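You operate a simulated robot arm through the tools that you are given. There is no shell and no other tool. Be economical: measure what you need, move in short steps, check, and stop when the job is done.

The job below is to be done with a simulated robot arm. You get a single attempt, and the scene is never put back.

## Task
Put things in order on the long table. At the end: the teal pot stands where the orange carton stood; the clear water tank stands where the roll of black bin bags stood; the orange carton stands on top of the silver cover with a black knob; the roll of black bin bags stands on top of the red board game box; whatever was shut is shut again. Leave all else as you found it, and nothing knocked over.
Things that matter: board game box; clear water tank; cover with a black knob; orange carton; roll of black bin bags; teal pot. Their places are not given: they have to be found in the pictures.

The check looks at the end state, three seconds after you hand in, the way a careful person would. Anything else that was tipped, shoved, dropped, spilled or broken makes it a failure. Lids that push on must go on centred and level and be pressed home; caps that screw on are set level and turned clockwise until they are tight.

## Robot
A 7-joint arm with a two-finger parallel gripper, fixed in place. Base frame: the origin is at the foot of the arm, x ahead of it, y to its left, z up; the work surface is at about z = 76. Lengths are in cm, angles in rad, forces in N, time in s.
With the tool pointing down near the work surface it reaches from about 20 to 68 cm from the base axis. Its first joint turns from -1.152 to 1.152 rad. Payload 2.4 kg.
The TCP is the grasp point between the finger pads, 3 cm short of the fingertips. In the tool frame z runs along the fingers and y along their closing line. The gripper opens to 9.4 cm. The fingers are 2.8 cm wide and 1 cm thick; the gripper's body (5 by 9.6 cm) begins 5.5 cm behind the TCP.
Orientation is told as [roll, pitch, yaw] about the base's x, y, z axes, in that order, counted from this pose: with the fingers straight down and closing along the base's y, the tool's x points along the base's -x, its y along +y and its z along -z.

## Interface
- The arm moves only by the tool servo_tool. Its arguments are lists of equal length, an entry for each row: "offset": the shift along the tool's x, y, z in cm, a list of three; "delta_rot": the turn, a rotation vector about the tool's x, y, z in rad, a list of three; "hand": the gripper command, from -1 (shut) to 1 (fully open), values between in proportion. In form: {"offset": [[tx, ty, tz], ...], "delta_rot": [[wx, wy, wz], ...], "hand": [hand, ...]}. A call has 1 to 8 rows; each row is the pose to reach, as a shift and turn from the pose commanded when the call began, along the tool's axes at that moment. A row lasts 0.2 s, in which the tool goes at most 5 cm and 0.15 rad; a call with a longer step from one row to the next is refused whole, and so is a gripper value outside its range. A pose out of reach is approached as far as the arm can. The call stops where the force on the tool passes 40 N (or 10 N more than at its start, if that is more) or the arm is blocked; 0.2 s more then pass. The fingers move at their own pace (about 15.3 cm/s each) and stop on an object; they squeeze with about 25 N. The grip force told is the motor's: it shows also when the fingers shut on nothing. Time passes only in rows, and 0.2 s behind the last, so rows that repeat a pose let the fingers close. It gives the time, the measured TCP pose, the force on the tool (base axes), the opening and the grip force at its end, in the units of the frame above (readings bear some noise), with the torque about the TCP (base axes, N m) and any sound that the robot's microphone picked up.
- Cameras (640 x 400 px; columns grow to the right, rows downward): "scene" is fixed at [4.63, 48.22, 144.02]; the picture's right is [-0.65, -0.76, 0.00], its down [-0.46, 0.40, -0.79] and it looks along [0.60, -0.52, -0.61] (base axes); focal length 320 px, centre (320, 200). "wrist" rides on the gripper at [7.6, 1.4, -10.3] in the tool frame; the picture's right is [-0.18, 0.98, 0.00], its down [-0.75, -0.14, -0.64] and it looks along [-0.63, -0.12, 0.77] (tool axes); focal length 243 px, centre (320, 200).
- get_image(camera): a new picture of that camera. The clock stands still meanwhile.
- locate(camera, pixels): for up to 12 pixels [column, row] of the newest picture of that camera ("zoom" is the newest enlarged one), the place [x, y, z] in the base frame of the surface seen there, good to about 0.2 cm. The clock stands still meanwhile.
- inspect(camera, box): a new picture of the part [left, top, right, bottom] of that camera's present view, enlarged. The clock stands still meanwhile.
- sign_off(): hands the job in; it is judged then, once.

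Keep the steps short. Do not move on a guess: measure, check each grasp and each placing, and mend mistakes. In all there are 80 turns and 46 pictures (those below and enlarged ones count). Leave the gripper open and the arm clear of the work at the hand-in unless told otherwise, and finish with a single line.

The tools are called after ">>>" as name(argument=value, ...) on one line, values as JSON. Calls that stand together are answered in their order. servo_tool: Moves the arm, as the interface text tells. Its arguments: {"type":"object","properties":{"offset":{"type":"array","items":{"type":"array","items":{"type":"number"}}},"delta_rot":{"type":"array","items":{"type":"array","items":{"type":"number"}}},"hand":{"type":"array","items":{"type":"number"}}},"required":["offset","delta_rot","hand"]} The other tools are called the same way: get_image (camera) takes a picture; locate (camera, pixels) gives the place of the surface under pixels of a picture; inspect (camera, box) takes an enlarged picture of a part of a camera's view; sign_off () hands the job in.

At the start:

```text
t: 0.0
tcp_pos: [46.73, 5.78, 118.21]
tcp_rot: [0.0, -0.001, -0.001]
ft_force: [-0.2, 0.2, -0.4]
wrist_torque: [-0.05, -0.02, -0.02]
width: 9.4
gripper_force: 0.0
```

scene: 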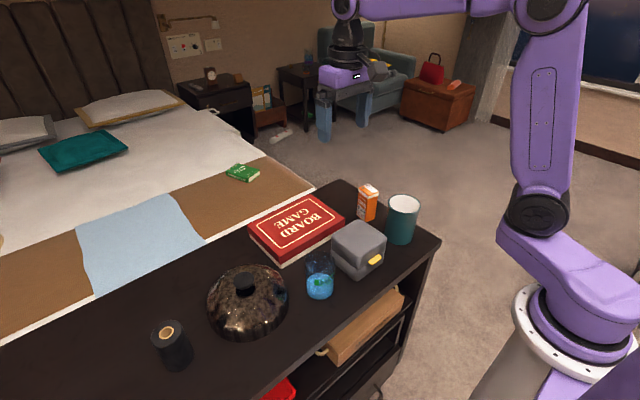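
wrist: 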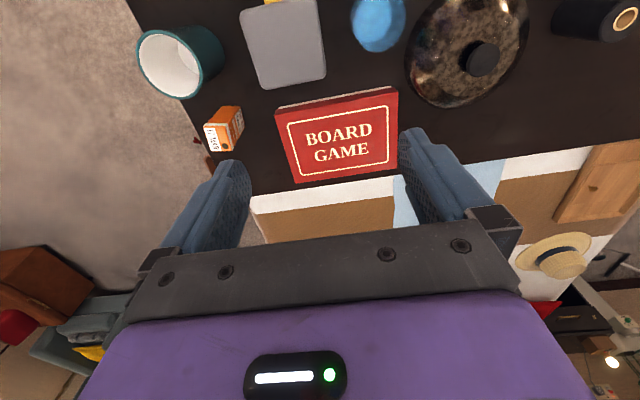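

I see the objects along the table. I'll enlarge the table in the scene view and the near row in the wrist view to tell them apart.

>>> inspect(camera="scene", box=[240, 170, 450, 310])

>>> inspect(camera="scene", box=[130, 250, 340, 390])

```text
2.86 times, centred on (345, 240) of scene
```

zoom: 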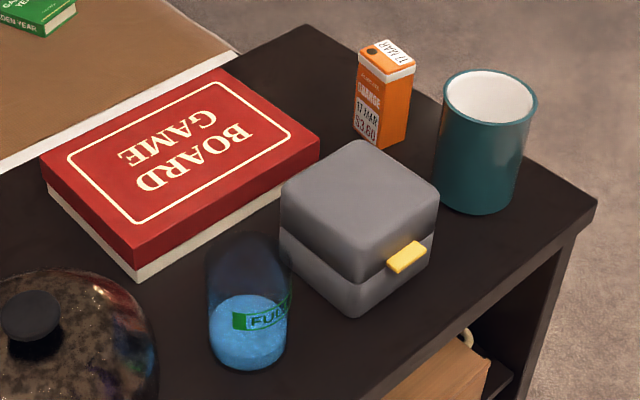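

```text
2.86 times, centred on (235, 320) of scene
```

zoom: 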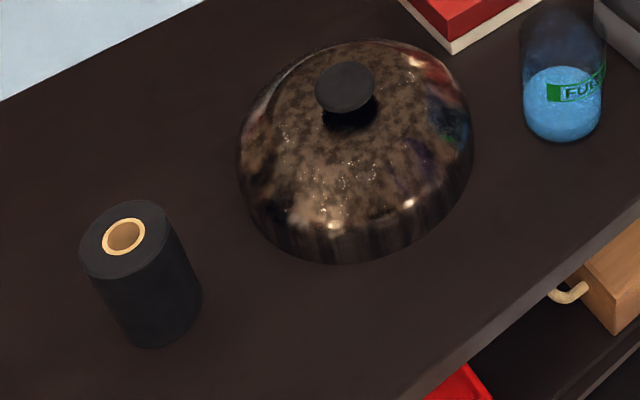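

I make out: carton, teal pot, grey clasp box, board game, tank with water, silver dome cover, and the roll. Next I measure points on each.

>>> locate(camera="zoom", pixels=[[124, 236], [85, 265], [168, 225], [110, 275], [150, 345], [200, 300], [345, 85], [320, 85], [372, 85], [345, 68], [345, 255], [240, 160]])

>>> locate(camera="scene", pixels=[[367, 188], [361, 188], [378, 189], [359, 214], [370, 220], [404, 202], [388, 202], [419, 204], [395, 240], [319, 258], [312, 297], [318, 292]])

>>> inspect(camera="wrist", box=[120, 0, 400, 190])

```text
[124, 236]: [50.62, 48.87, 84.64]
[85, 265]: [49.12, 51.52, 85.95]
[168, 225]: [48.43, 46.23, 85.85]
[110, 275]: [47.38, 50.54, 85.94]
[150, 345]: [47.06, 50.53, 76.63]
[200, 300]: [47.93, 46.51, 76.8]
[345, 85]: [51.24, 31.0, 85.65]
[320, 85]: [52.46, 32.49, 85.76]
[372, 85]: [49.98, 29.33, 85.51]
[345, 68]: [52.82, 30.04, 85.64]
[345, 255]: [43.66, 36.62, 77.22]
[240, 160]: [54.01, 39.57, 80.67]
```

```text
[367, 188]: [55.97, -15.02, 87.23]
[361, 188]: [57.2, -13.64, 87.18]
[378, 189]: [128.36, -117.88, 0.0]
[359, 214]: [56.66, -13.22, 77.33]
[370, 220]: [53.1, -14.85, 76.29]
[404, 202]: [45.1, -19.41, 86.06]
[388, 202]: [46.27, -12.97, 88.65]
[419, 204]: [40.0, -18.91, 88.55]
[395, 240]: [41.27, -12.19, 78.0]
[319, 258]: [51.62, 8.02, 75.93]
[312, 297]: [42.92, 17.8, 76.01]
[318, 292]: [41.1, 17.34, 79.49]
```

```text
2.11 times, centred on (260, 95) of wrist
```

zoom: 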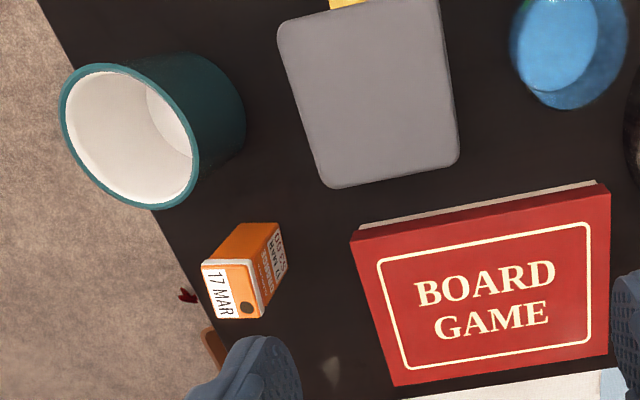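

Roll top is at z≈86, near (50,49), which is ~70 cm out and at the edge of reach. I'll move the arm high (z≈110) toward the roll, turning radially, to view it up close.

>>> servo_tool(offset=[[0.6, 4.3, 0.8], [1.2, 8.6, 1.6], [1.8, 12.9, 2.4], [2.4, 17.1, 3.1], [3.0, 21.4, 3.9], [3.6, 25.7, 4.7], [4.2, 30, 5.5], [4.7, 34.2, 6.2]], delta_rot=[[0, 0, -0.097], [0, 0, -0.194], [0, 0, -0.29], [0, 0, -0.386], [0, 0, -0.482], [0, 0, -0.578], [0, 0, -0.674], [0, 0, -0.77]], hand=[1, 1, 1, 1, 1, 1, 1, 1])

>>> get_image(camera="wrist")

```text
t: 1.8
tcp_pos: [42.14, 40.05, 112.05]
tcp_rot: [0.0, 0.001, 0.772]
ft_force: [-0.2, 0.0, 0.3]
wrist_torque: [-0.01, 0.0, -0.02]
width: 9.41
gripper_force: 0.1
```

```text
40 pictures are left
```

wrist: 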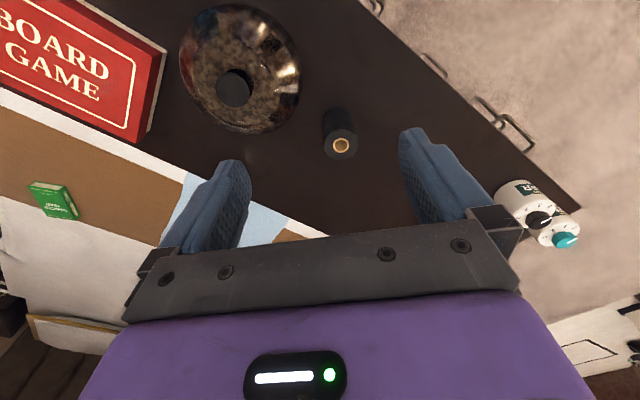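

The roll's top shows at (341,145). I measure its rim and the cover's knob at (234,88).

>>> locate(camera="wrist", pixels=[[327, 145], [355, 142], [340, 134], [341, 157], [331, 112], [350, 112], [218, 90], [250, 88], [234, 75], [236, 105], [234, 88], [341, 145]])

```text
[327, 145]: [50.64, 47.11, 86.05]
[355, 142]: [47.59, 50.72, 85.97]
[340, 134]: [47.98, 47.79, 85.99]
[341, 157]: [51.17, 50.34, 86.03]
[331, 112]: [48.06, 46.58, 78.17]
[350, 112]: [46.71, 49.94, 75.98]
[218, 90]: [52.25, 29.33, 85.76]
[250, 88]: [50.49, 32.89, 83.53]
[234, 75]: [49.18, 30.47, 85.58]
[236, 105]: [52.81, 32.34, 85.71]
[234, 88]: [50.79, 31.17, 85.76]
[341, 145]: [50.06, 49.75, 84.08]
```

Roll: centre ≈(49.3,49.0), Ø≈5, top z 86. Knob: centre ≈(51,31.2), z 85.7, about 4 wide. I move above the roll to z 97 and check whether it can be reached.

>>> servo_tool(offset=[[-2.9, 0.4, 3.7], [-5.7, 0.7, 7.5], [-8.5, 1.1, 11.2], [-11.4, 1.4, 15], [-11.4, 1.4, 15]], delta_rot=[[0, 0, 0], [0, 0, 0], [0, 0, 0], [0, 0, 0], [0, 0, 0]], hand=[1, 1, 1, 1, 1])

>>> get_image(camera="wrist")

```text
t: 3.0
tcp_pos: [49.39, 48.77, 97.07]
tcp_rot: [0.0, 0.002, 0.769]
ft_force: [0.4, 0.1, 0.3]
wrist_torque: [0.02, 0.02, -0.04]
width: 9.38
gripper_force: 0.0
```

```text
39 pictures are left
```

wrist: 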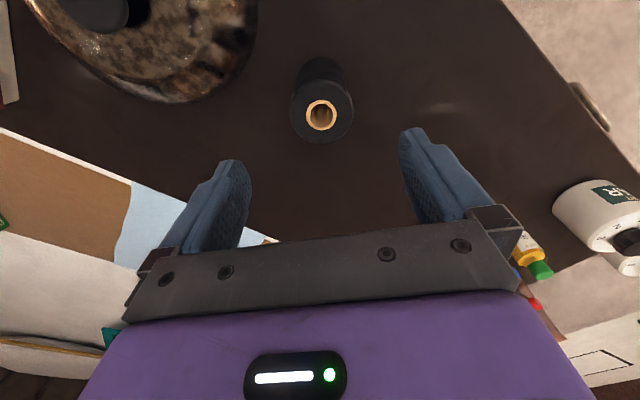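

Reach is fine. I measure the roll rim around (322,115) again and check the bottles on the right.

>>> locate(camera="wrist", pixels=[[294, 116], [350, 112], [320, 90], [323, 138], [323, 134], [600, 200], [535, 258]])

```text
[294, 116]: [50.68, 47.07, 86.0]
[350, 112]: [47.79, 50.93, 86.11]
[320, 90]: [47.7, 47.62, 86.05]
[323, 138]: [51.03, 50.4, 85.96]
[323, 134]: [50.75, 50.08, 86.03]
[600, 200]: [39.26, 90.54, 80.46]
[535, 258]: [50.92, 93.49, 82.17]
```

Roll centre confirmed at (49.3,49.0); bottles are far away. I descend to z 83, then close.

>>> servo_tool(offset=[[-0.1, 0.2, 3.5], [-0.1, 0.2, 7], [-0.1, 0.2, 10.5], [-0.1, 0.2, 13.5], [-0.1, 0.2, 13.5], [-0.1, 0.2, 13.5], [-0.1, 0.2, 13.5], [-0.1, 0.2, 13.5]], delta_rot=[[0, 0, 0], [0, 0, 0], [0, 0, 0], [0, 0, 0], [0, 0, 0], [0, 0, 0], [0, 0, 0], [0, 0, 0]], hand=[1, 1, 1, 1, 1, -0.2, -1, -1])

```text
t: 4.8
tcp_pos: [48.74, 48.72, 83.79]
tcp_rot: [0.0, -0.001, 0.769]
ft_force: [-0.4, -0.7, 0.3]
wrist_torque: [-0.01, 0.02, -0.02]
width: 6.11
gripper_force: 25.0
out of reach, approached as far as the arm can: row 4, 5, 6, 7, 8
```

Gripped: width 6.1, force 25, with the arm at its reach limit. I lift straight up to about z 107 and look.

>>> servo_tool(offset=[[0, 0, -2], [0, 0, -6], [0, 0, -11], [0, 0, -16], [0, 0, -21], [0, 0, -23.5], [0, 0, -23.5]], delta_rot=[[0, 0, 0], [0, 0, 0], [0, 0, 0], [0, 0, 0], [0, 0, 0], [0, 0, 0], [0, 0, 0]], hand=[-1, -1, -1, -1, -1, -1, -1])

>>> get_image(camera="scene")

>>> locate(camera="scene", pixels=[[252, 229], [309, 198], [342, 214], [276, 255], [297, 226], [355, 223], [335, 236], [383, 240], [362, 258]])

```text
t: 6.4
tcp_pos: [47.63, 47.84, 107.16]
tcp_rot: [0.0, -0.001, 0.77]
ft_force: [-1.0, 0.5, -2.2]
wrist_torque: [-0.04, 0.02, -0.02]
width: 6.1
gripper_force: 24.5
out of reach, approached as far as the arm can: row 5, 6, 7
```

```text
38 pictures are left
```

scene: 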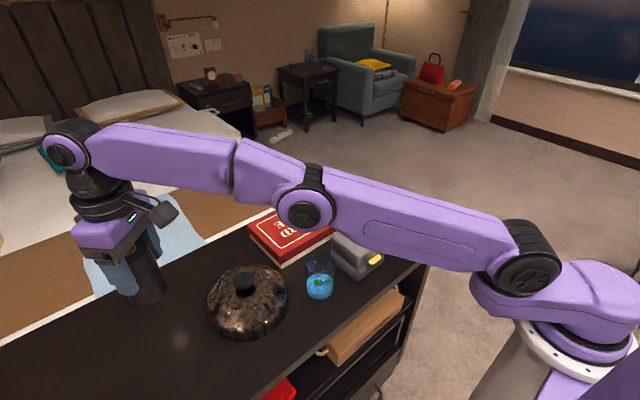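

```text
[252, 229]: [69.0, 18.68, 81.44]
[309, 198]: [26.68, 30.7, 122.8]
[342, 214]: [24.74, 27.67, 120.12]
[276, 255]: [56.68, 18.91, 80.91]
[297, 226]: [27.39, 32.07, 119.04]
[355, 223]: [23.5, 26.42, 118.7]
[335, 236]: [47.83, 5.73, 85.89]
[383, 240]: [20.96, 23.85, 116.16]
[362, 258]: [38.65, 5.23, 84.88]
```

Held and lifted (the force shows its weight). The box top is at z≈81.3. I swing at this height toward (56.5,11), turning back to yaw 0.17, then look.

>>> servo_tool(offset=[[2.66, -4.03, 0], [5.32, -8.06, 0], [7.98, -12.1, 0], [10.65, -16.13, 0], [13.3, -20.16, 0], [15.97, -24.2, 0], [18.64, -28.2, 0], [21.3, -32.26, 0]], delta_rot=[[0, 0, 0.075], [0, 0, 0.15], [0, 0, 0.225], [0, 0, 0.3], [0, 0, 0.375], [0, 0, 0.45], [0, 0, 0.525], [0, 0, 0.6]], hand=[-1, -1, -1, -1, -1, -1, -1, -1])

>>> get_image(camera="wrist")

>>> get_image(camera="scene")

```text
t: 8.2
tcp_pos: [54.81, 9.87, 107.24]
tcp_rot: [-0.001, 0.0, 0.169]
ft_force: [-0.2, 0.6, -1.9]
wrist_torque: [0.0, 0.02, 0.02]
width: 6.08
gripper_force: 24.9
```

```text
37 pictures are left
```

wrist: 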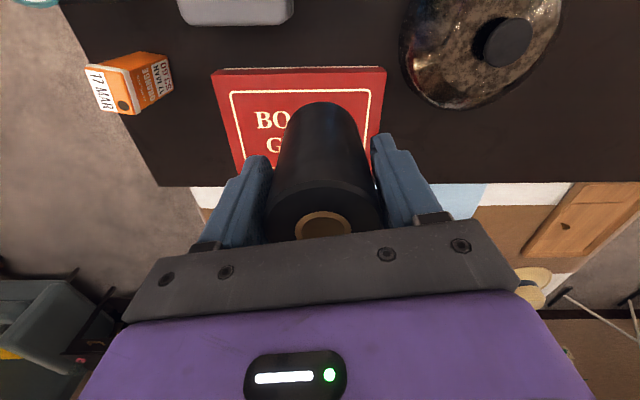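

```text
36 pictures are left
```

scene: 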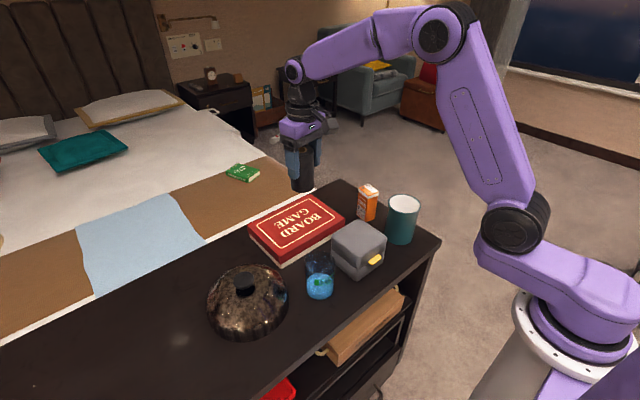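

The whole board game is visible now in the scene view. I measure its corners.

>>> locate(camera="scene", pixels=[[252, 229], [311, 197], [342, 211], [277, 254], [300, 224], [304, 186], [294, 186]])

>>> locate(camera="wrist", pixels=[[213, 80], [383, 73], [295, 76]])

```text
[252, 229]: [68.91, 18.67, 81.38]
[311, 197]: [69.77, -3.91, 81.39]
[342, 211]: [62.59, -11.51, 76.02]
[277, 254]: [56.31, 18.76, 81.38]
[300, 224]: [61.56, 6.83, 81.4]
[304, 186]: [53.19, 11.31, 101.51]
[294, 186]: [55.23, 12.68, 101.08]
```

```text
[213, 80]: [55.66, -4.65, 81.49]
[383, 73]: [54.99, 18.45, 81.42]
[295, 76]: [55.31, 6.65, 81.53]
```

Box top spans x 55.5–69.5, y −4.5–18.6, z 81.4. I bring the roll over (61.5,7) and down to just above contact (TCP z≈90).

>>> servo_tool(offset=[[-2.8, -1.9, 1], [-5.54, -3.8, 2.5], [-5.54, -3.8, 7], [-5.54, -3.8, 11.5], [-5.54, -3.8, 15], [-5.54, -3.8, 17], [-5.54, -3.8, 17]], delta_rot=[[0, 0, 0], [0, 0, 0], [0, 0, 0], [0, 0, 0], [0, 0, 0], [0, 0, 0], [0, 0, 0]], hand=[-1, -1, -1, -1, -1, -1, -1])

>>> inspect(camera="scene", box=[220, 140, 400, 260])

```text
t: 9.8
tcp_pos: [60.83, 7.09, 90.16]
tcp_rot: [0.001, 0.0, 0.169]
ft_force: [0.4, 0.6, -2.3]
wrist_torque: [-0.01, 0.05, -0.03]
width: 6.09
gripper_force: 24.7
```

```text
3.33 times, centred on (310, 200) of scene
```

zoom: 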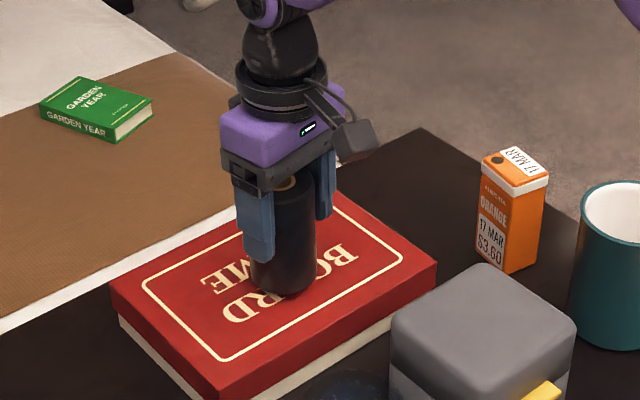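

The roll is just above the box. I lower it slowly, watching the vertical force.

>>> servo_tool(offset=[[0, 0, 0.3], [0, 0, 0.6], [0, 0, 0.75], [0, 0, 0.9], [0, 0, 0.9]], delta_rot=[[0, 0, 0], [0, 0, 0], [0, 0, 0], [0, 0, 0], [0, 0, 0]], hand=[-1, -1, -1, -1, -1])

```text
t: 11.0
tcp_pos: [60.9, 7.15, 89.4]
tcp_rot: [0.0, 0.001, 0.169]
ft_force: [0.6, -1.0, -2.4]
wrist_torque: [-0.01, 0.01, 0.01]
width: 6.09
gripper_force: 25.6
```

No contact yet (−2.4 N is just the weight). I go down a bit more.

>>> servo_tool(offset=[[0, 0, 0.15], [0, 0, 0.3], [0, 0, 0.4], [0, 0, 0.4]], delta_rot=[[0, 0, 0], [0, 0, 0], [0, 0, 0], [0, 0, 0]], hand=[-1, -1, -1, -1])

```text
t: 12.0
tcp_pos: [60.97, 7.06, 88.96]
tcp_rot: [0.001, -0.002, 0.169]
ft_force: [-5.2, -0.6, 14.0]
wrist_torque: [0.04, 0.04, 0.01]
width: 6.07
gripper_force: 25.4
```

Contact (14 N upward). I ease off slightly, open, and rise straight up.

>>> servo_tool(offset=[[0, 0, -0.2], [0, 0, -0.2], [0, 0, -0.2], [0, 0, -0.2], [0, 0, -3], [0, 0, -7], [0, 0, -12], [0, 0, -16]], delta_rot=[[0, 0, 0], [0, 0, 0], [0, 0, 0], [0, 0, 0], [0, 0, 0], [0, 0, 0], [0, 0, 0], [0, 0, 0]], hand=[-1, 0.2, 1, 1, 1, 1, 1, 1])

>>> get_image(camera="wrist")

>>> inspect(camera="scene", box=[230, 180, 410, 310])

```text
t: 13.8
tcp_pos: [60.61, 7.27, 104.96]
tcp_rot: [0.0, 0.002, 0.169]
ft_force: [-0.6, 0.2, 0.0]
wrist_torque: [0.01, -0.02, 0.0]
width: 9.41
gripper_force: 0.1
```

```text
34 pictures are left
```

wrist: 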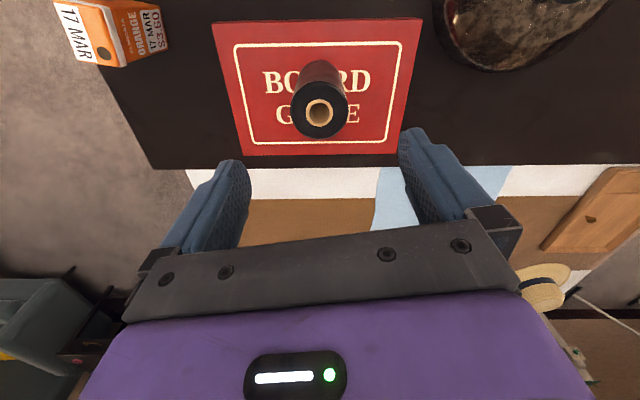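

```text
3.08 times, centred on (320, 245) of scene
```

zoom: 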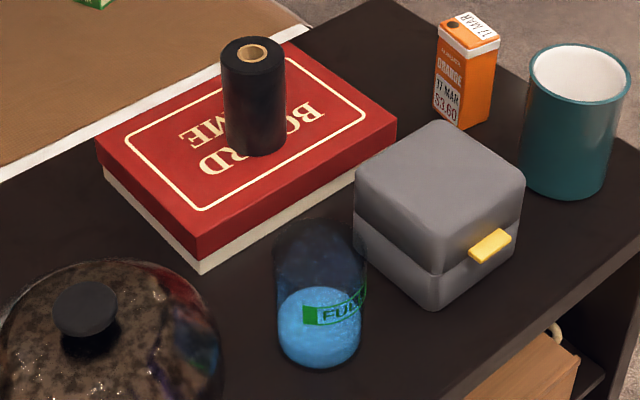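

The roll stands upright on the box. Next I retreat to about (38.6,15.3) at this height to look at the tank.

>>> servo_tool(offset=[[4.07, 2.3, 0], [8.1, 4.6, 0], [12.2, 7, 0], [16.3, 9.3, 0], [20.35, 11.6, 0], [20.35, 11.6, 0]], delta_rot=[[0, 0, 0], [0, 0, 0], [0, 0, 0], [0, 0, 0], [0, 0, 0], [0, 0, 0]], hand=[1, 1, 1, 1, 1, 1])

>>> get_image(camera="wrist")

```text
t: 15.2
tcp_pos: [38.59, 15.27, 104.92]
tcp_rot: [0.0, 0.001, 0.169]
ft_force: [0.5, 0.1, 0.0]
wrist_torque: [-0.04, -0.03, -0.03]
width: 9.38
gripper_force: 0.0
```

```text
32 pictures are left
```

wrist: 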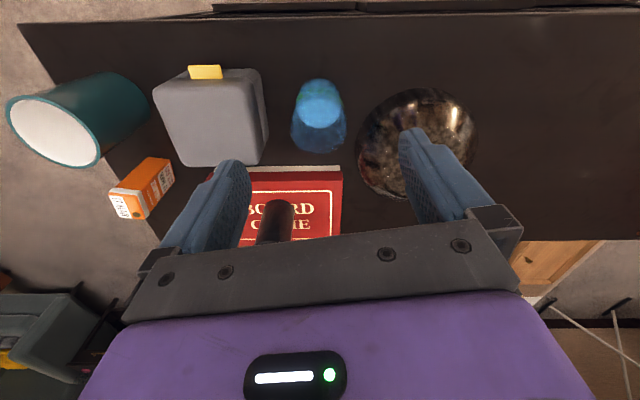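

>>> inspect(camera="wrist", box=[240, 60, 400, 160])

>>> locate(camera="zoom", pixels=[[320, 76], [235, 120], [403, 120], [320, 180], [240, 170], [410, 170], [206, 300], [425, 300], [320, 355], [320, 365], [100, 240], [480, 240]])

```text
4.00 times, centred on (320, 110) of wrist
```

zoom: 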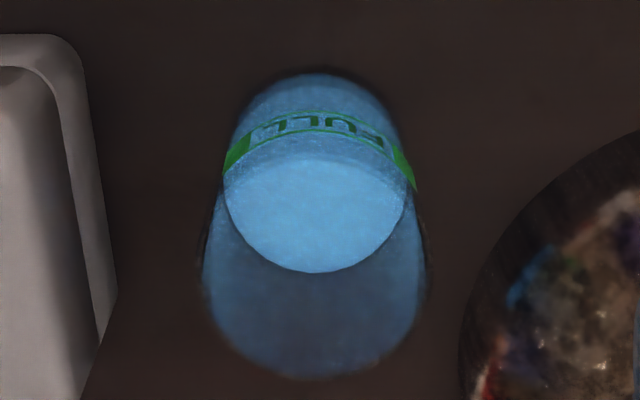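

```text
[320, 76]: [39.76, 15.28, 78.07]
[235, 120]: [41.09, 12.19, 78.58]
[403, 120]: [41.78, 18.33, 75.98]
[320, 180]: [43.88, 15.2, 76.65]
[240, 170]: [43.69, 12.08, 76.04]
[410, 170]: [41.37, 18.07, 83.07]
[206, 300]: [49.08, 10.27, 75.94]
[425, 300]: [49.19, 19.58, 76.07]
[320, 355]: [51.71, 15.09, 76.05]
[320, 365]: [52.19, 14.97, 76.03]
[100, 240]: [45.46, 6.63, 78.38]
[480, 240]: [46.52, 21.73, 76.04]
```

Tank: cylinder ≈6.5 wide, centred ≈(42.9,15.2), with its top near z 88.5 and water inside, so it must stay upright. I move over it and stop with the fingertips just above the rim to check alignment.

>>> servo_tool(offset=[[-3.63, -0.72, 2], [-3.63, -0.72, 6], [-3.63, -0.72, 10], [-3.63, -0.72, 12], [-3.63, -0.72, 12]], delta_rot=[[0, 0, 0], [0, 0, 0], [0, 0, 0], [0, 0, 0], [0, 0, 0]], hand=[1, 1, 1, 1, 1])

>>> get_image(camera="wrist")

>>> inspect(camera="scene", box=[240, 190, 400, 310])

```text
t: 16.4
tcp_pos: [42.52, 14.95, 92.9]
tcp_rot: [-0.002, -0.001, 0.169]
ft_force: [-0.9, 1.4, -0.2]
wrist_torque: [-0.03, 0.0, 0.02]
width: 9.41
gripper_force: 0.0
```

```text
30 pictures are left
```

wrist: 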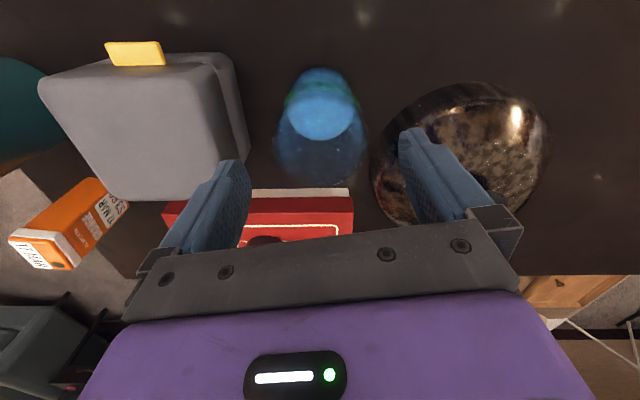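

```text
3.33 times, centred on (320, 250) of scene
```

zoom: 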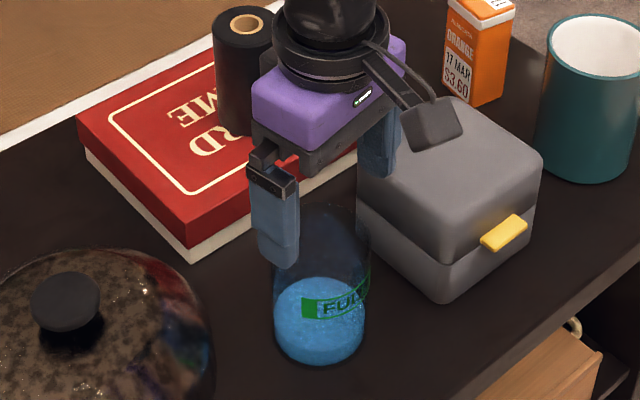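

The tank is centred between the fingers (columns 275–366 around 320). I check clearance to the grey box edge and the cover edge before going down.

>>> locate(camera="wrist", pixels=[[215, 60], [235, 110], [248, 155], [222, 140], [375, 150], [372, 180], [395, 125], [228, 165]])

```text
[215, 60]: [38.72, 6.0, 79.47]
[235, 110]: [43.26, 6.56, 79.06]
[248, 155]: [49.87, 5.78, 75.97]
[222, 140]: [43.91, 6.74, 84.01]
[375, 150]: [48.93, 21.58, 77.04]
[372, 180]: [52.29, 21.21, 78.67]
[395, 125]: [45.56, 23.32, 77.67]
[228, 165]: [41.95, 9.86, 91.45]
```

Clear on both sides (box at y≤6.7, cover at y≥21). I descend to z 85, close, and read.

>>> servo_tool(offset=[[0.25, 0.1, 2.7], [0.25, 0.1, 5.4], [0.25, 0.1, 7.9], [0.25, 0.1, 7.9], [0.25, 0.1, 7.9], [0.25, 0.1, 7.9], [0.25, 0.1, 7.9], [0.25, 0.1, 7.9]], delta_rot=[[0, 0, 0], [0, 0, 0], [0, 0, 0], [0, 0, 0], [0, 0, 0], [0, 0, 0], [0, 0, 0], [0, 0, 0]], hand=[1, 1, 1, 1, 0.4, 0.0, -1, -1])

```text
t: 18.2
tcp_pos: [42.39, 15.01, 84.92]
tcp_rot: [0.0, 0.001, 0.172]
ft_force: [0.6, 0.6, -0.5]
wrist_torque: [-0.02, 0.02, -0.01]
width: 7.7
gripper_force: 25.3
```

Gripped at width 7.7, force 25. I lift slowly by 2 cm and check in the scene that the tank follows and stays upright.

>>> servo_tool(offset=[[0, 0, -0.4], [0, 0, -0.9], [0, 0, -1.4], [0, 0, -2], [0, 0, -2]], delta_rot=[[0, 0, 0], [0, 0, 0], [0, 0, 0], [0, 0, 0], [0, 0, 0]], hand=[-1, -1, -1, -1, -1])

>>> inspect(camera="scene", box=[240, 190, 400, 310])

```text
t: 19.4
tcp_pos: [42.4, 15.03, 86.97]
tcp_rot: [0.001, 0.0, 0.171]
ft_force: [0.8, 0.0, -2.1]
wrist_torque: [0.0, -0.03, -0.01]
width: 7.69
gripper_force: 24.5
```

```text
3.33 times, centred on (320, 250) of scene
```

zoom: 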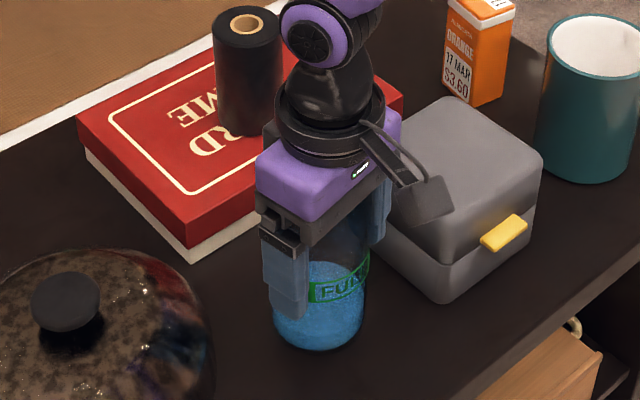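

The tank is held upright. I raise it gently to z≈101.

>>> servo_tool(offset=[[0, 0, -0.8], [0, 0, -2.2], [0, 0, -4.2], [0, 0, -6.6], [0, 0, -9], [0, 0, -11.4], [0, 0, -13.2], [0, 0, -14]], delta_rot=[[0, 0, 0], [0, 0, 0], [0, 0, 0], [0, 0, 0], [0, 0, 0], [0, 0, 0], [0, 0, 0], [0, 0, 0]], hand=[-1, -1, -1, -1, -1, -1, -1, -1])

```text
t: 21.2
tcp_pos: [42.45, 15.16, 100.85]
tcp_rot: [-0.001, -0.001, 0.169]
ft_force: [0.4, 0.0, -2.0]
wrist_torque: [-0.03, 0.03, 0.01]
width: 7.69
gripper_force: 25.3
```

Still held. I carry it gently halfway (17 cm), with smooth speed-up and slow-down and a turn toward yaw 0.47.

>>> servo_tool(offset=[[-0.24, 0.64, 0], [-0.84, 2.24, 0], [-1.74, 4.64, 0], [-2.76, 7.36, 0], [-3.78, 10.08, 0], [-4.8, 12.8, 0], [-5.58, 14.9, 0], [-6, 16, 0]], delta_rot=[[0, 0, -0.012], [0, 0, -0.042], [0, 0, -0.087], [0, 0, -0.138], [0, 0, -0.189], [0, 0, -0.24], [0, 0, -0.28], [0, 0, -0.3]], hand=[-1, -1, -1, -1, -1, -1, -1, -1])

```text
t: 23.0
tcp_pos: [45.63, 31.88, 100.94]
tcp_rot: [0.002, 0.002, 0.472]
ft_force: [-1.1, -0.3, -0.5]
wrist_torque: [-0.04, 0.0, 0.01]
width: 7.69
gripper_force: 24.9
```

Halfway there and steady. I go the second half to (48.9,48.65), with a small lowering to z 98.

>>> servo_tool(offset=[[-0.42, 0.54, 0.1], [-1.48, 1.88, 0.4], [-3.07, 3.9, 0.9], [-4.87, 6.18, 1.4], [-6.67, 8.46, 1.9], [-8.46, 10.74, 2.4], [-9.84, 12.5, 2.8], [-10.58, 13.43, 3]], delta_rot=[[0, 0, -0.012], [0, 0, -0.042], [0, 0, -0.087], [0, 0, -0.138], [0, 0, -0.189], [0, 0, -0.24], [0, 0, -0.28], [0, 0, -0.3]], hand=[-1, -1, -1, -1, -1, -1, -1, -1])

>>> get_image(camera="scene")

```text
t: 24.8
tcp_pos: [49.06, 48.7, 97.91]
tcp_rot: [0.0, 0.003, 0.77]
ft_force: [0.7, 0.3, -1.4]
wrist_torque: [-0.01, 0.01, -0.03]
width: 7.7
gripper_force: 24.9
```

```text
27 pictures are left
```

scene: 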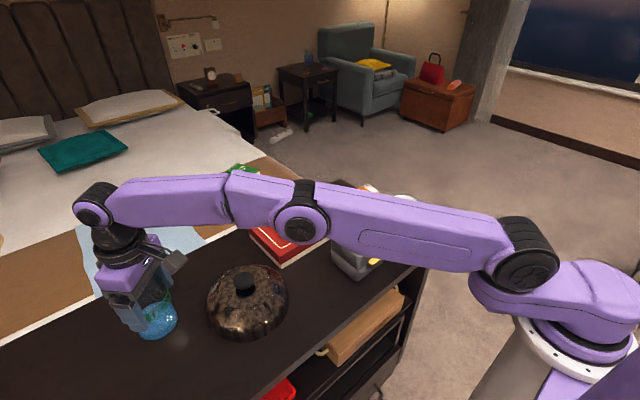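

The tank is above the roll's old place. I lower it gently to about 0.8 cm above the table.

>>> servo_tool(offset=[[0, 0, 0.7], [0, 0, 2.2], [0, 0, 4.4], [0, 0, 6.8], [0, 0, 9], [0, 0, 10.8], [0, 0, 11.9], [0, 0, 12.2]], delta_rot=[[0, 0, 0], [0, 0, 0], [0, 0, 0], [0, 0, 0], [0, 0, 0], [0, 0, 0], [0, 0, 0], [0, 0, 0]], hand=[-1, -1, -1, -1, -1, -1, -1, -1])

```text
t: 26.6
tcp_pos: [48.89, 48.74, 85.8]
tcp_rot: [-0.001, 0.001, 0.769]
ft_force: [0.7, 0.4, -1.6]
wrist_torque: [-0.03, 0.04, -0.01]
width: 7.69
gripper_force: 25.3
```

Not yet touching. I creep down to contact.

>>> servo_tool(offset=[[0, 0, 0.3], [0, 0, 0.55], [0, 0, 0.75], [0, 0, 0.9], [0, 0, 1.0], [0, 0, 1.0]], delta_rot=[[0, 0, 0], [0, 0, 0], [0, 0, 0], [0, 0, 0], [0, 0, 0], [0, 0, 0]], hand=[-1, -1, -1, -1, -1, -1])

```text
t: 28.0
tcp_pos: [48.94, 48.79, 85.02]
tcp_rot: [-0.001, -0.001, 0.77]
ft_force: [-2.8, -0.9, 9.5]
wrist_torque: [0.13, 0.35, 0.03]
width: 7.69
gripper_force: 24.9
```

Contact (9.5 N). I ease off, open gently, and rise straight up.

>>> servo_tool(offset=[[0, 0, -0.05], [0, 0, -0.05], [0, 0, -0.05], [0, 0, -0.05], [0, 0, -3], [0, 0, -7], [0, 0, -11], [0, 0, -14]], delta_rot=[[0, 0, 0], [0, 0, 0], [0, 0, 0], [0, 0, 0], [0, 0, 0], [0, 0, 0], [0, 0, 0], [0, 0, 0]], hand=[-1, 0.8, 1, 1, 1, 1, 1, 1])

>>> get_image(camera="wrist")

>>> inspect(camera="scene", box=[80, 230, 300, 390])

```text
t: 29.8
tcp_pos: [49.11, 48.42, 98.91]
tcp_rot: [-0.001, 0.0, 0.769]
ft_force: [-0.6, 0.8, 0.2]
wrist_torque: [0.0, 0.0, -0.02]
width: 9.41
gripper_force: 0.1
```

```text
26 pictures are left
```

wrist: 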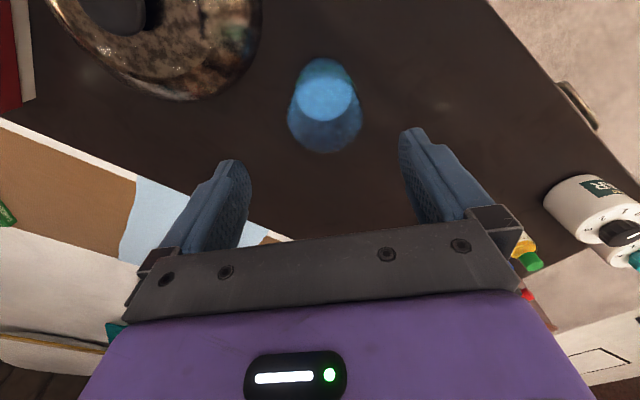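

```text
2.50 times, centred on (190, 310) of scene
```

zoom: 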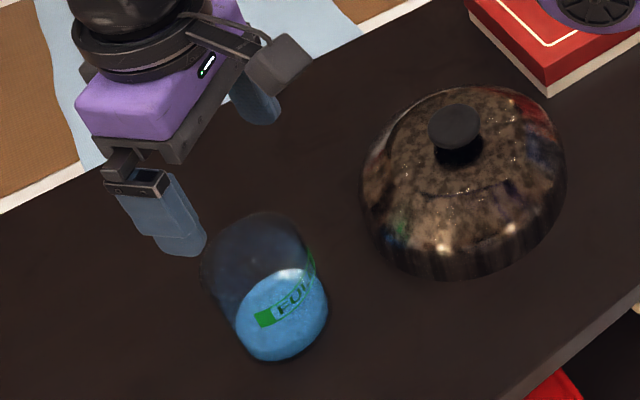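

The tank stands upright at the roll's old spot. I verify its base by measuring.

>>> locate(camera="wrist", pixels=[[322, 58], [296, 80], [350, 78], [324, 98], [324, 150], [300, 90]])

>>> locate(camera="zoom", pixels=[[280, 357], [247, 340], [318, 325], [455, 127], [430, 127], [481, 125], [453, 106], [456, 145]])

```text
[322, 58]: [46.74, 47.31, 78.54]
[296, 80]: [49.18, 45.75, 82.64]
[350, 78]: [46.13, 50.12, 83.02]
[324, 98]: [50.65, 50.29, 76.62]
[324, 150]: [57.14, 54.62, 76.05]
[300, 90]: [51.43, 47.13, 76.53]
```

```text
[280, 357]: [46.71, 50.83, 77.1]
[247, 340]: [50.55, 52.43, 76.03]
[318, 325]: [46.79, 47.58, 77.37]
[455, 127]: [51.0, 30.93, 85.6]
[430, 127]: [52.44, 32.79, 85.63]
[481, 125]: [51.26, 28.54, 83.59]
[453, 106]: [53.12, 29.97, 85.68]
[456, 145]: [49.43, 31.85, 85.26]
```

Tank centre ≈(49.3,49.0), matching the roll's spot. Knob centre ≈(51.2,31.0), r≈2.1, z 85.7. Now I travel back high toward the carton.

>>> servo_tool(offset=[[3.2, -2.7, -1.3], [6.4, -5.4, -2.6], [9.5, -8.2, -3.8], [12.7, -10.9, -5], [15.9, -13.6, -6.3], [19, -16.3, -7.5], [22.2, -19.1, -8.8], [25.4, -21.8, -10]], delta_rot=[[0, 0, 0.08], [0, 0, 0.16], [0, 0, 0.24], [0, 0, 0.32], [0, 0, 0.4], [0, 0, 0.48], [0, 0, 0.56], [0, 0, 0.64]], hand=[1, 1, 1, 1, 1, 1, 1, 1])

```text
t: 31.6
tcp_pos: [45.54, 15.07, 108.74]
tcp_rot: [0.001, 0.001, 0.129]
ft_force: [0.6, -0.3, 0.4]
wrist_torque: [0.02, 0.02, -0.05]
width: 9.37
gripper_force: 0.0
```

Next I continue to about (50,−13), yaw −0.25, and look at the carton and pot.

>>> servo_tool(offset=[[-0.14, -4.73, 0], [-0.28, -9.47, 0], [-0.43, -14.2, 0], [-0.57, -18.9, 0], [-0.71, -23.7, 0], [-0.85, -28.4, 0], [-0.85, -28.4, 0]], delta_rot=[[0, 0, 0.063], [0, 0, 0.127], [0, 0, 0.19], [0, 0, 0.253], [0, 0, 0.317], [0, 0, 0.38], [0, 0, 0.38]], hand=[1, 1, 1, 1, 1, 1, 1])

>>> get_image(camera="wrist")

```text
t: 33.2
tcp_pos: [50.28, -12.71, 108.77]
tcp_rot: [-0.001, 0.0, -0.251]
ft_force: [-0.3, -0.1, 0.2]
wrist_torque: [0.0, 0.0, 0.01]
width: 9.41
gripper_force: 0.0
```

```text
24 pictures are left
```

wrist: 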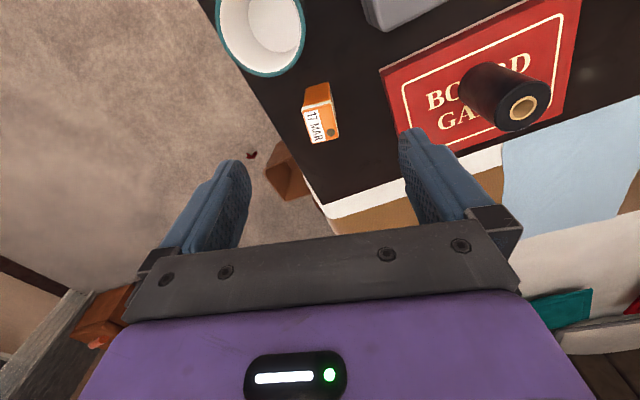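

>>> inspect(camera="wrist", box=[200, 0, 400, 160])

>>> locate(camera="wrist", pixels=[[305, 110], [331, 102], [338, 138], [312, 142], [304, 92], [328, 84], [322, 122], [220, 45], [303, 30], [265, 74], [270, 35]])

```text
2.50 times, centred on (300, 80) of wrist
```

zoom: 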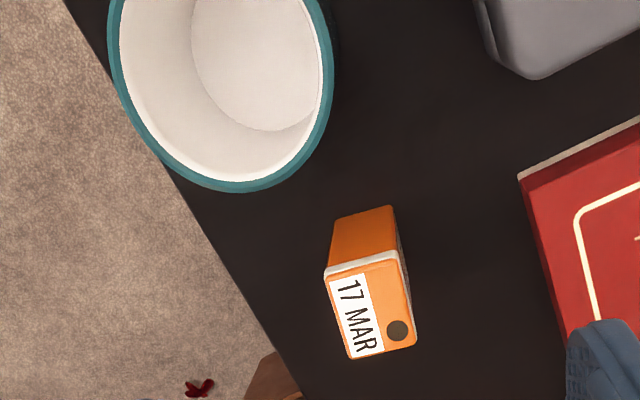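

```text
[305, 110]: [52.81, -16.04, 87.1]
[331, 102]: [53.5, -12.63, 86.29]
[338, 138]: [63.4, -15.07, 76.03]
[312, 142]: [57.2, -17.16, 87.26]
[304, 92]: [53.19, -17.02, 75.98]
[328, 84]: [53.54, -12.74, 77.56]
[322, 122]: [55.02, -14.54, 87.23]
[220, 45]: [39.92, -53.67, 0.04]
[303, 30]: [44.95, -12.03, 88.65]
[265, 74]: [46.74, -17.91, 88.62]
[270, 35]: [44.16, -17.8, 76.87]
```

The carton is aligned with the present tool yaw. I measure its top edges precisely on the enlarged picture.

>>> locate(camera="zoom", pixels=[[328, 282], [398, 262], [413, 342], [350, 356], [363, 271], [338, 320], [404, 302], [382, 349], [395, 212], [333, 230]])

```text
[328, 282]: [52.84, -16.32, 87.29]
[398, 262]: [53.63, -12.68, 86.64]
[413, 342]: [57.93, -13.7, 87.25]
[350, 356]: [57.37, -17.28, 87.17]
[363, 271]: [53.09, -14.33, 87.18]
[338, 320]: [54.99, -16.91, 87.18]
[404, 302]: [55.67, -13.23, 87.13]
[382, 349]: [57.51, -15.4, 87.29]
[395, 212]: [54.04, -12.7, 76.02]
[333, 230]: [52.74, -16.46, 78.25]
```

Carton centre ≈(55.35,−15.0), about 4.7×3.8, height 11.2, yaw ≈−0.22. I go above it with fingertips at z≈89 and check.

>>> servo_tool(offset=[[-2.7, -0.5, 2], [-5.47, -0.93, 4.5], [-5.47, -0.93, 9], [-5.47, -0.93, 13.5], [-5.47, -0.93, 16.5], [-5.47, -0.93, 16.5]], delta_rot=[[0, 0, -0.01], [0, 0, -0.03], [0, 0, -0.03], [0, 0, -0.03], [0, 0, -0.03], [0, 0, -0.03]], hand=[1, 1, 1, 1, 1, 1])

>>> get_image(camera="wrist")

```text
t: 34.6
tcp_pos: [55.48, -14.81, 92.64]
tcp_rot: [0.0, -0.001, -0.22]
ft_force: [-0.1, 0.5, 0.2]
wrist_torque: [0.0, 0.02, 0.0]
width: 9.4
gripper_force: 0.1
```

```text
22 pictures are left
```

wrist: 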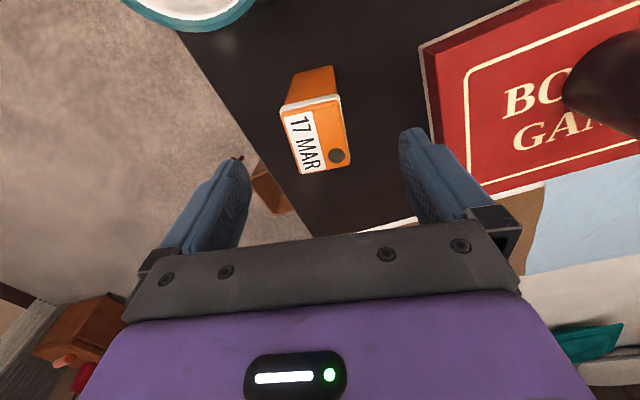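

I measure the top corners again at this close range.

>>> locate(camera="wrist", pixels=[[285, 112], [336, 101], [348, 161], [304, 170], [292, 140], [344, 130]])

```text
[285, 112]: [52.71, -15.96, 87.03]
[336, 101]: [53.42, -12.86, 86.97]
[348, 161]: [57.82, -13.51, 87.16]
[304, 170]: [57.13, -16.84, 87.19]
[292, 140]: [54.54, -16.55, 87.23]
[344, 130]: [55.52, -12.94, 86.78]
```

Carton centre ≈(55.3,−14.85). I descend to z 83.5, close, and lift slightly.

>>> servo_tool(offset=[[0.2, 0, 3], [0.2, 0, 6], [0.2, 0, 9.1], [0.2, 0, 9.1], [0.2, 0, 9.1], [0.2, 0, 9.1], [0.2, 0, 9.1], [0.2, 0, 8.1]], delta_rot=[[0, 0, -0.02], [0, 0, -0.02], [0, 0, -0.02], [0, 0, -0.02], [0, 0, -0.02], [0, 0, -0.02], [0, 0, -0.02], [0, 0, -0.02]], hand=[1, 1, 1, 0.2, -1, -1, -1, -1])

```text
t: 36.4
tcp_pos: [55.21, -14.97, 84.32]
tcp_rot: [0.0, 0.003, -0.201]
ft_force: [-0.1, 0.1, -2.3]
wrist_torque: [0.0, -0.02, 0.01]
width: 4.42
gripper_force: 24.9
```

Gripped (4.4 wide) with its weight showing. I lift to z≈105.

>>> servo_tool(offset=[[0, 0, -1.5], [0, 0, -5], [0, 0, -9.5], [0, 0, -14], [0, 0, -18], [0, 0, -20.5], [0, 0, -20.5]], delta_rot=[[0, 0, 0], [0, 0, 0], [0, 0, 0], [0, 0, 0], [0, 0, 0], [0, 0, 0], [0, 0, 0]], hand=[-1, -1, -1, -1, -1, -1, -1])

>>> get_image(camera="scene")

```text
t: 38.0
tcp_pos: [55.18, -15.02, 104.68]
tcp_rot: [-0.001, 0.001, -0.199]
ft_force: [-0.6, 0.6, -2.7]
wrist_torque: [0.0, -0.03, -0.01]
width: 4.4
gripper_force: 24.9
```

```text
21 pictures are left
```

scene: 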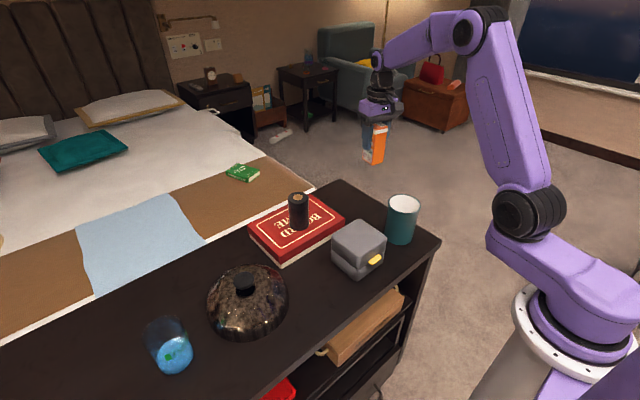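

Carton upright in the gripper; everything else stands. I carry it to about (50,10) at the same height.

>>> servo_tool(offset=[[0.7, 1.6, 0], [2.2, 5.2, 0], [4.1, 9.6, 0], [6, 14, 0], [7.9, 18.4, 0], [9.4, 21.9, 0], [10.07, 23.47, 0], [10.07, 23.47, 0]], delta_rot=[[0, 0, -0.02], [0, 0, -0.06], [0, 0, -0.11], [0, 0, -0.17], [0, 0, -0.22], [0, 0, -0.27], [0, 0, -0.3], [0, 0, -0.3]], hand=[-1, -1, -1, -1, -1, -1, -1, -1])

```text
t: 39.8
tcp_pos: [50.01, 10.3, 104.66]
tcp_rot: [0.001, -0.001, 0.103]
ft_force: [0.1, 0.0, -2.7]
wrist_torque: [-0.02, 0.01, 0.0]
width: 4.41
gripper_force: 25.5
```

Next over the knob at (51.15,31.0), then down to z 97 (carton bottom ~4 above the knob), and look.

>>> servo_tool(offset=[[-0.3, 1.8, 0], [-0.9, 5.5, 0], [-1.6, 10, 0], [-2.3, 14.5, 0], [-3, 18.6, 1], [-3.27, 20.48, 3], [-3.27, 20.48, 6], [-3.27, 20.48, 7.6]], delta_rot=[[0, 0, -0.02], [0, 0, -0.07], [0, 0, -0.13], [0, 0, -0.2], [0, 0, -0.26], [0, 0, -0.3], [0, 0, -0.3], [0, 0, -0.3]], hand=[-1, -1, -1, -1, -1, -1, -1, -1])

>>> inspect(camera="scene", box=[170, 200, 330, 350])

>>> get_image(camera="wrist")

```text
t: 41.6
tcp_pos: [51.12, 30.87, 97.11]
tcp_rot: [0.0, 0.003, 0.4]
ft_force: [0.4, -0.5, -2.1]
wrist_torque: [0.02, 0.01, 0.02]
width: 4.39
gripper_force: 25.3
```

```text
2.67 times, centred on (250, 275) of scene
```

zoom: 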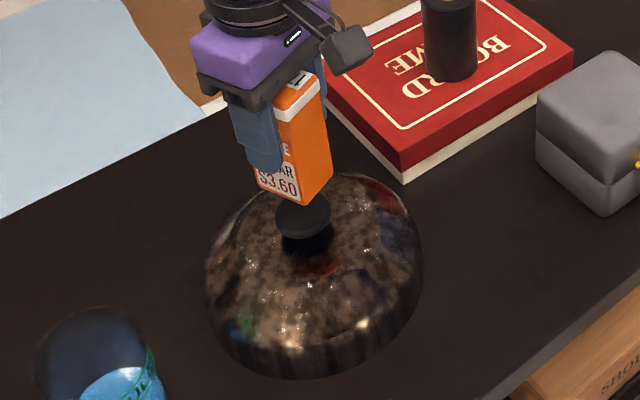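

```text
19 pictures are left
```

wrist: 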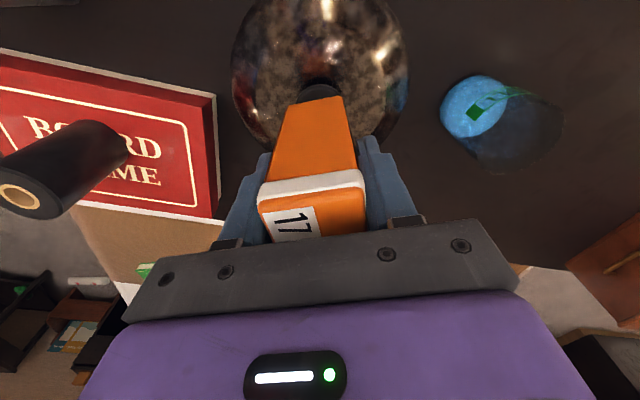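

The carton hangs level above the knob. I measure its bottom corners at zoom (256,181), (304,202), (331,177) to check centring.

>>> locate(camera="zoom", pixels=[[258, 181], [304, 202], [331, 177], [281, 192], [318, 189], [288, 98]])

```text
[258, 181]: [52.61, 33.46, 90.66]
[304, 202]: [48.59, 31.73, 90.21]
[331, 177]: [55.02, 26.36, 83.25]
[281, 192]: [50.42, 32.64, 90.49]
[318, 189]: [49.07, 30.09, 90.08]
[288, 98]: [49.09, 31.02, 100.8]
```

Carton centre ≈(51.25,30.9), within 0.2 of the knob centre. I lower it to just above contact.

>>> servo_tool(offset=[[0, 0, 1], [0, 0, 2], [0, 0, 2.8], [0, 0, 3.3], [0, 0, 3.3]], delta_rot=[[0, 0, 0], [0, 0, 0], [0, 0, 0], [0, 0, 0], [0, 0, 0]], hand=[-1, -1, -1, -1, -1])

```text
t: 42.8
tcp_pos: [51.28, 30.7, 93.72]
tcp_rot: [0.003, 0.0, 0.4]
ft_force: [-0.2, -0.7, -2.0]
wrist_torque: [0.05, 0.02, 0.02]
width: 4.39
gripper_force: 24.8
```

No contact yet. I creep down in small steps.

>>> servo_tool(offset=[[0, 0.1, 0.2], [0, 0.1, 0.35], [0, 0.1, 0.5], [0, 0.1, 0.5]], delta_rot=[[0, 0, 0], [0, 0, 0], [0, 0, 0], [0, 0, 0]], hand=[-1, -1, -1, -1])

```text
t: 43.8
tcp_pos: [51.19, 30.84, 93.3]
tcp_rot: [0.001, 0.001, 0.401]
ft_force: [0.3, -0.3, -2.7]
wrist_torque: [0.03, -0.01, 0.0]
width: 4.4
gripper_force: 24.8
```

>>> servo_tool(offset=[[0, 0, 0.1], [0, 0, 0.2], [0, 0, 0.3], [0, 0, 0.3]], delta_rot=[[0, 0, 0], [0, 0, 0], [0, 0, 0], [0, 0, 0]], hand=[-1, -1, -1, -1])

```text
t: 44.8
tcp_pos: [51.22, 30.72, 93.12]
tcp_rot: [0.001, -0.004, 0.401]
ft_force: [-5.9, -2.3, 22.1]
wrist_torque: [-0.24, 0.35, -0.03]
width: 4.41
gripper_force: 25.2
```

Contact (22 N). I back off 0.15 and read the force before letting go.

>>> servo_tool(offset=[[0, 0, -0.1], [0, 0, -0.15], [0, 0, -0.15]], delta_rot=[[0, 0, 0], [0, 0, 0], [0, 0, 0]], hand=[-1, -1, -1])

>>> inspect(camera="scene", box=[200, 210, 300, 310])

```text
t: 45.6
tcp_pos: [51.16, 30.86, 93.13]
tcp_rot: [0.001, -0.002, 0.4]
ft_force: [2.9, 1.9, 10.2]
wrist_torque: [0.16, -0.18, 0.0]
width: 4.41
gripper_force: 24.9
```

```text
4.00 times, centred on (250, 260) of scene
```

zoom: 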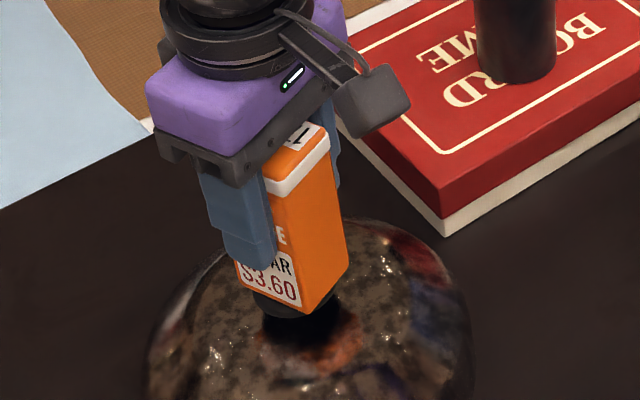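

Seated on the knob, level and centred. I release gradually and hold still to see it stay.

>>> servo_tool(offset=[[0, 0, -0.08], [0, 0, -0.08], [0, 0, -0.08], [0, 0, -0.08], [0, 0, -0.08], [0, 0, -0.08]], delta_rot=[[0, 0, 0], [0, 0, 0], [0, 0, 0], [0, 0, 0], [0, 0, 0], [0, 0, 0]], hand=[-1, 0.0, 0.1, 0.4, 0.8, 1])

>>> inspect(camera="scene", box=[200, 210, 300, 310])

```text
t: 47.0
tcp_pos: [51.26, 30.85, 93.15]
tcp_rot: [0.001, 0.0, 0.399]
ft_force: [-0.3, 0.0, -0.3]
wrist_torque: [-0.01, 0.02, 0.01]
width: 9.38
gripper_force: 0.0
```

```text
4.00 times, centred on (250, 260) of scene
```

zoom: 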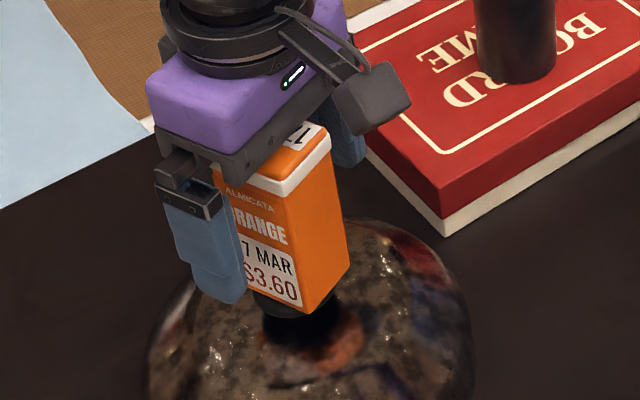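

The carton stands on its own. I rise straight up 15 cm.

>>> servo_tool(offset=[[0, 0, -1], [0, 0, -4], [0, 0, -8], [0, 0, -12], [0, 0, -15], [0, 0, -15]], delta_rot=[[0, 0, 0], [0, 0, 0], [0, 0, 0], [0, 0, 0], [0, 0, 0], [0, 0, 0]], hand=[1, 1, 1, 1, 1, 1])

```text
t: 48.4
tcp_pos: [51.14, 30.99, 108.22]
tcp_rot: [0.0, 0.0, 0.398]
ft_force: [-0.4, 1.1, 1.0]
wrist_torque: [-0.01, -0.04, -0.01]
width: 9.39
gripper_force: 0.0
```

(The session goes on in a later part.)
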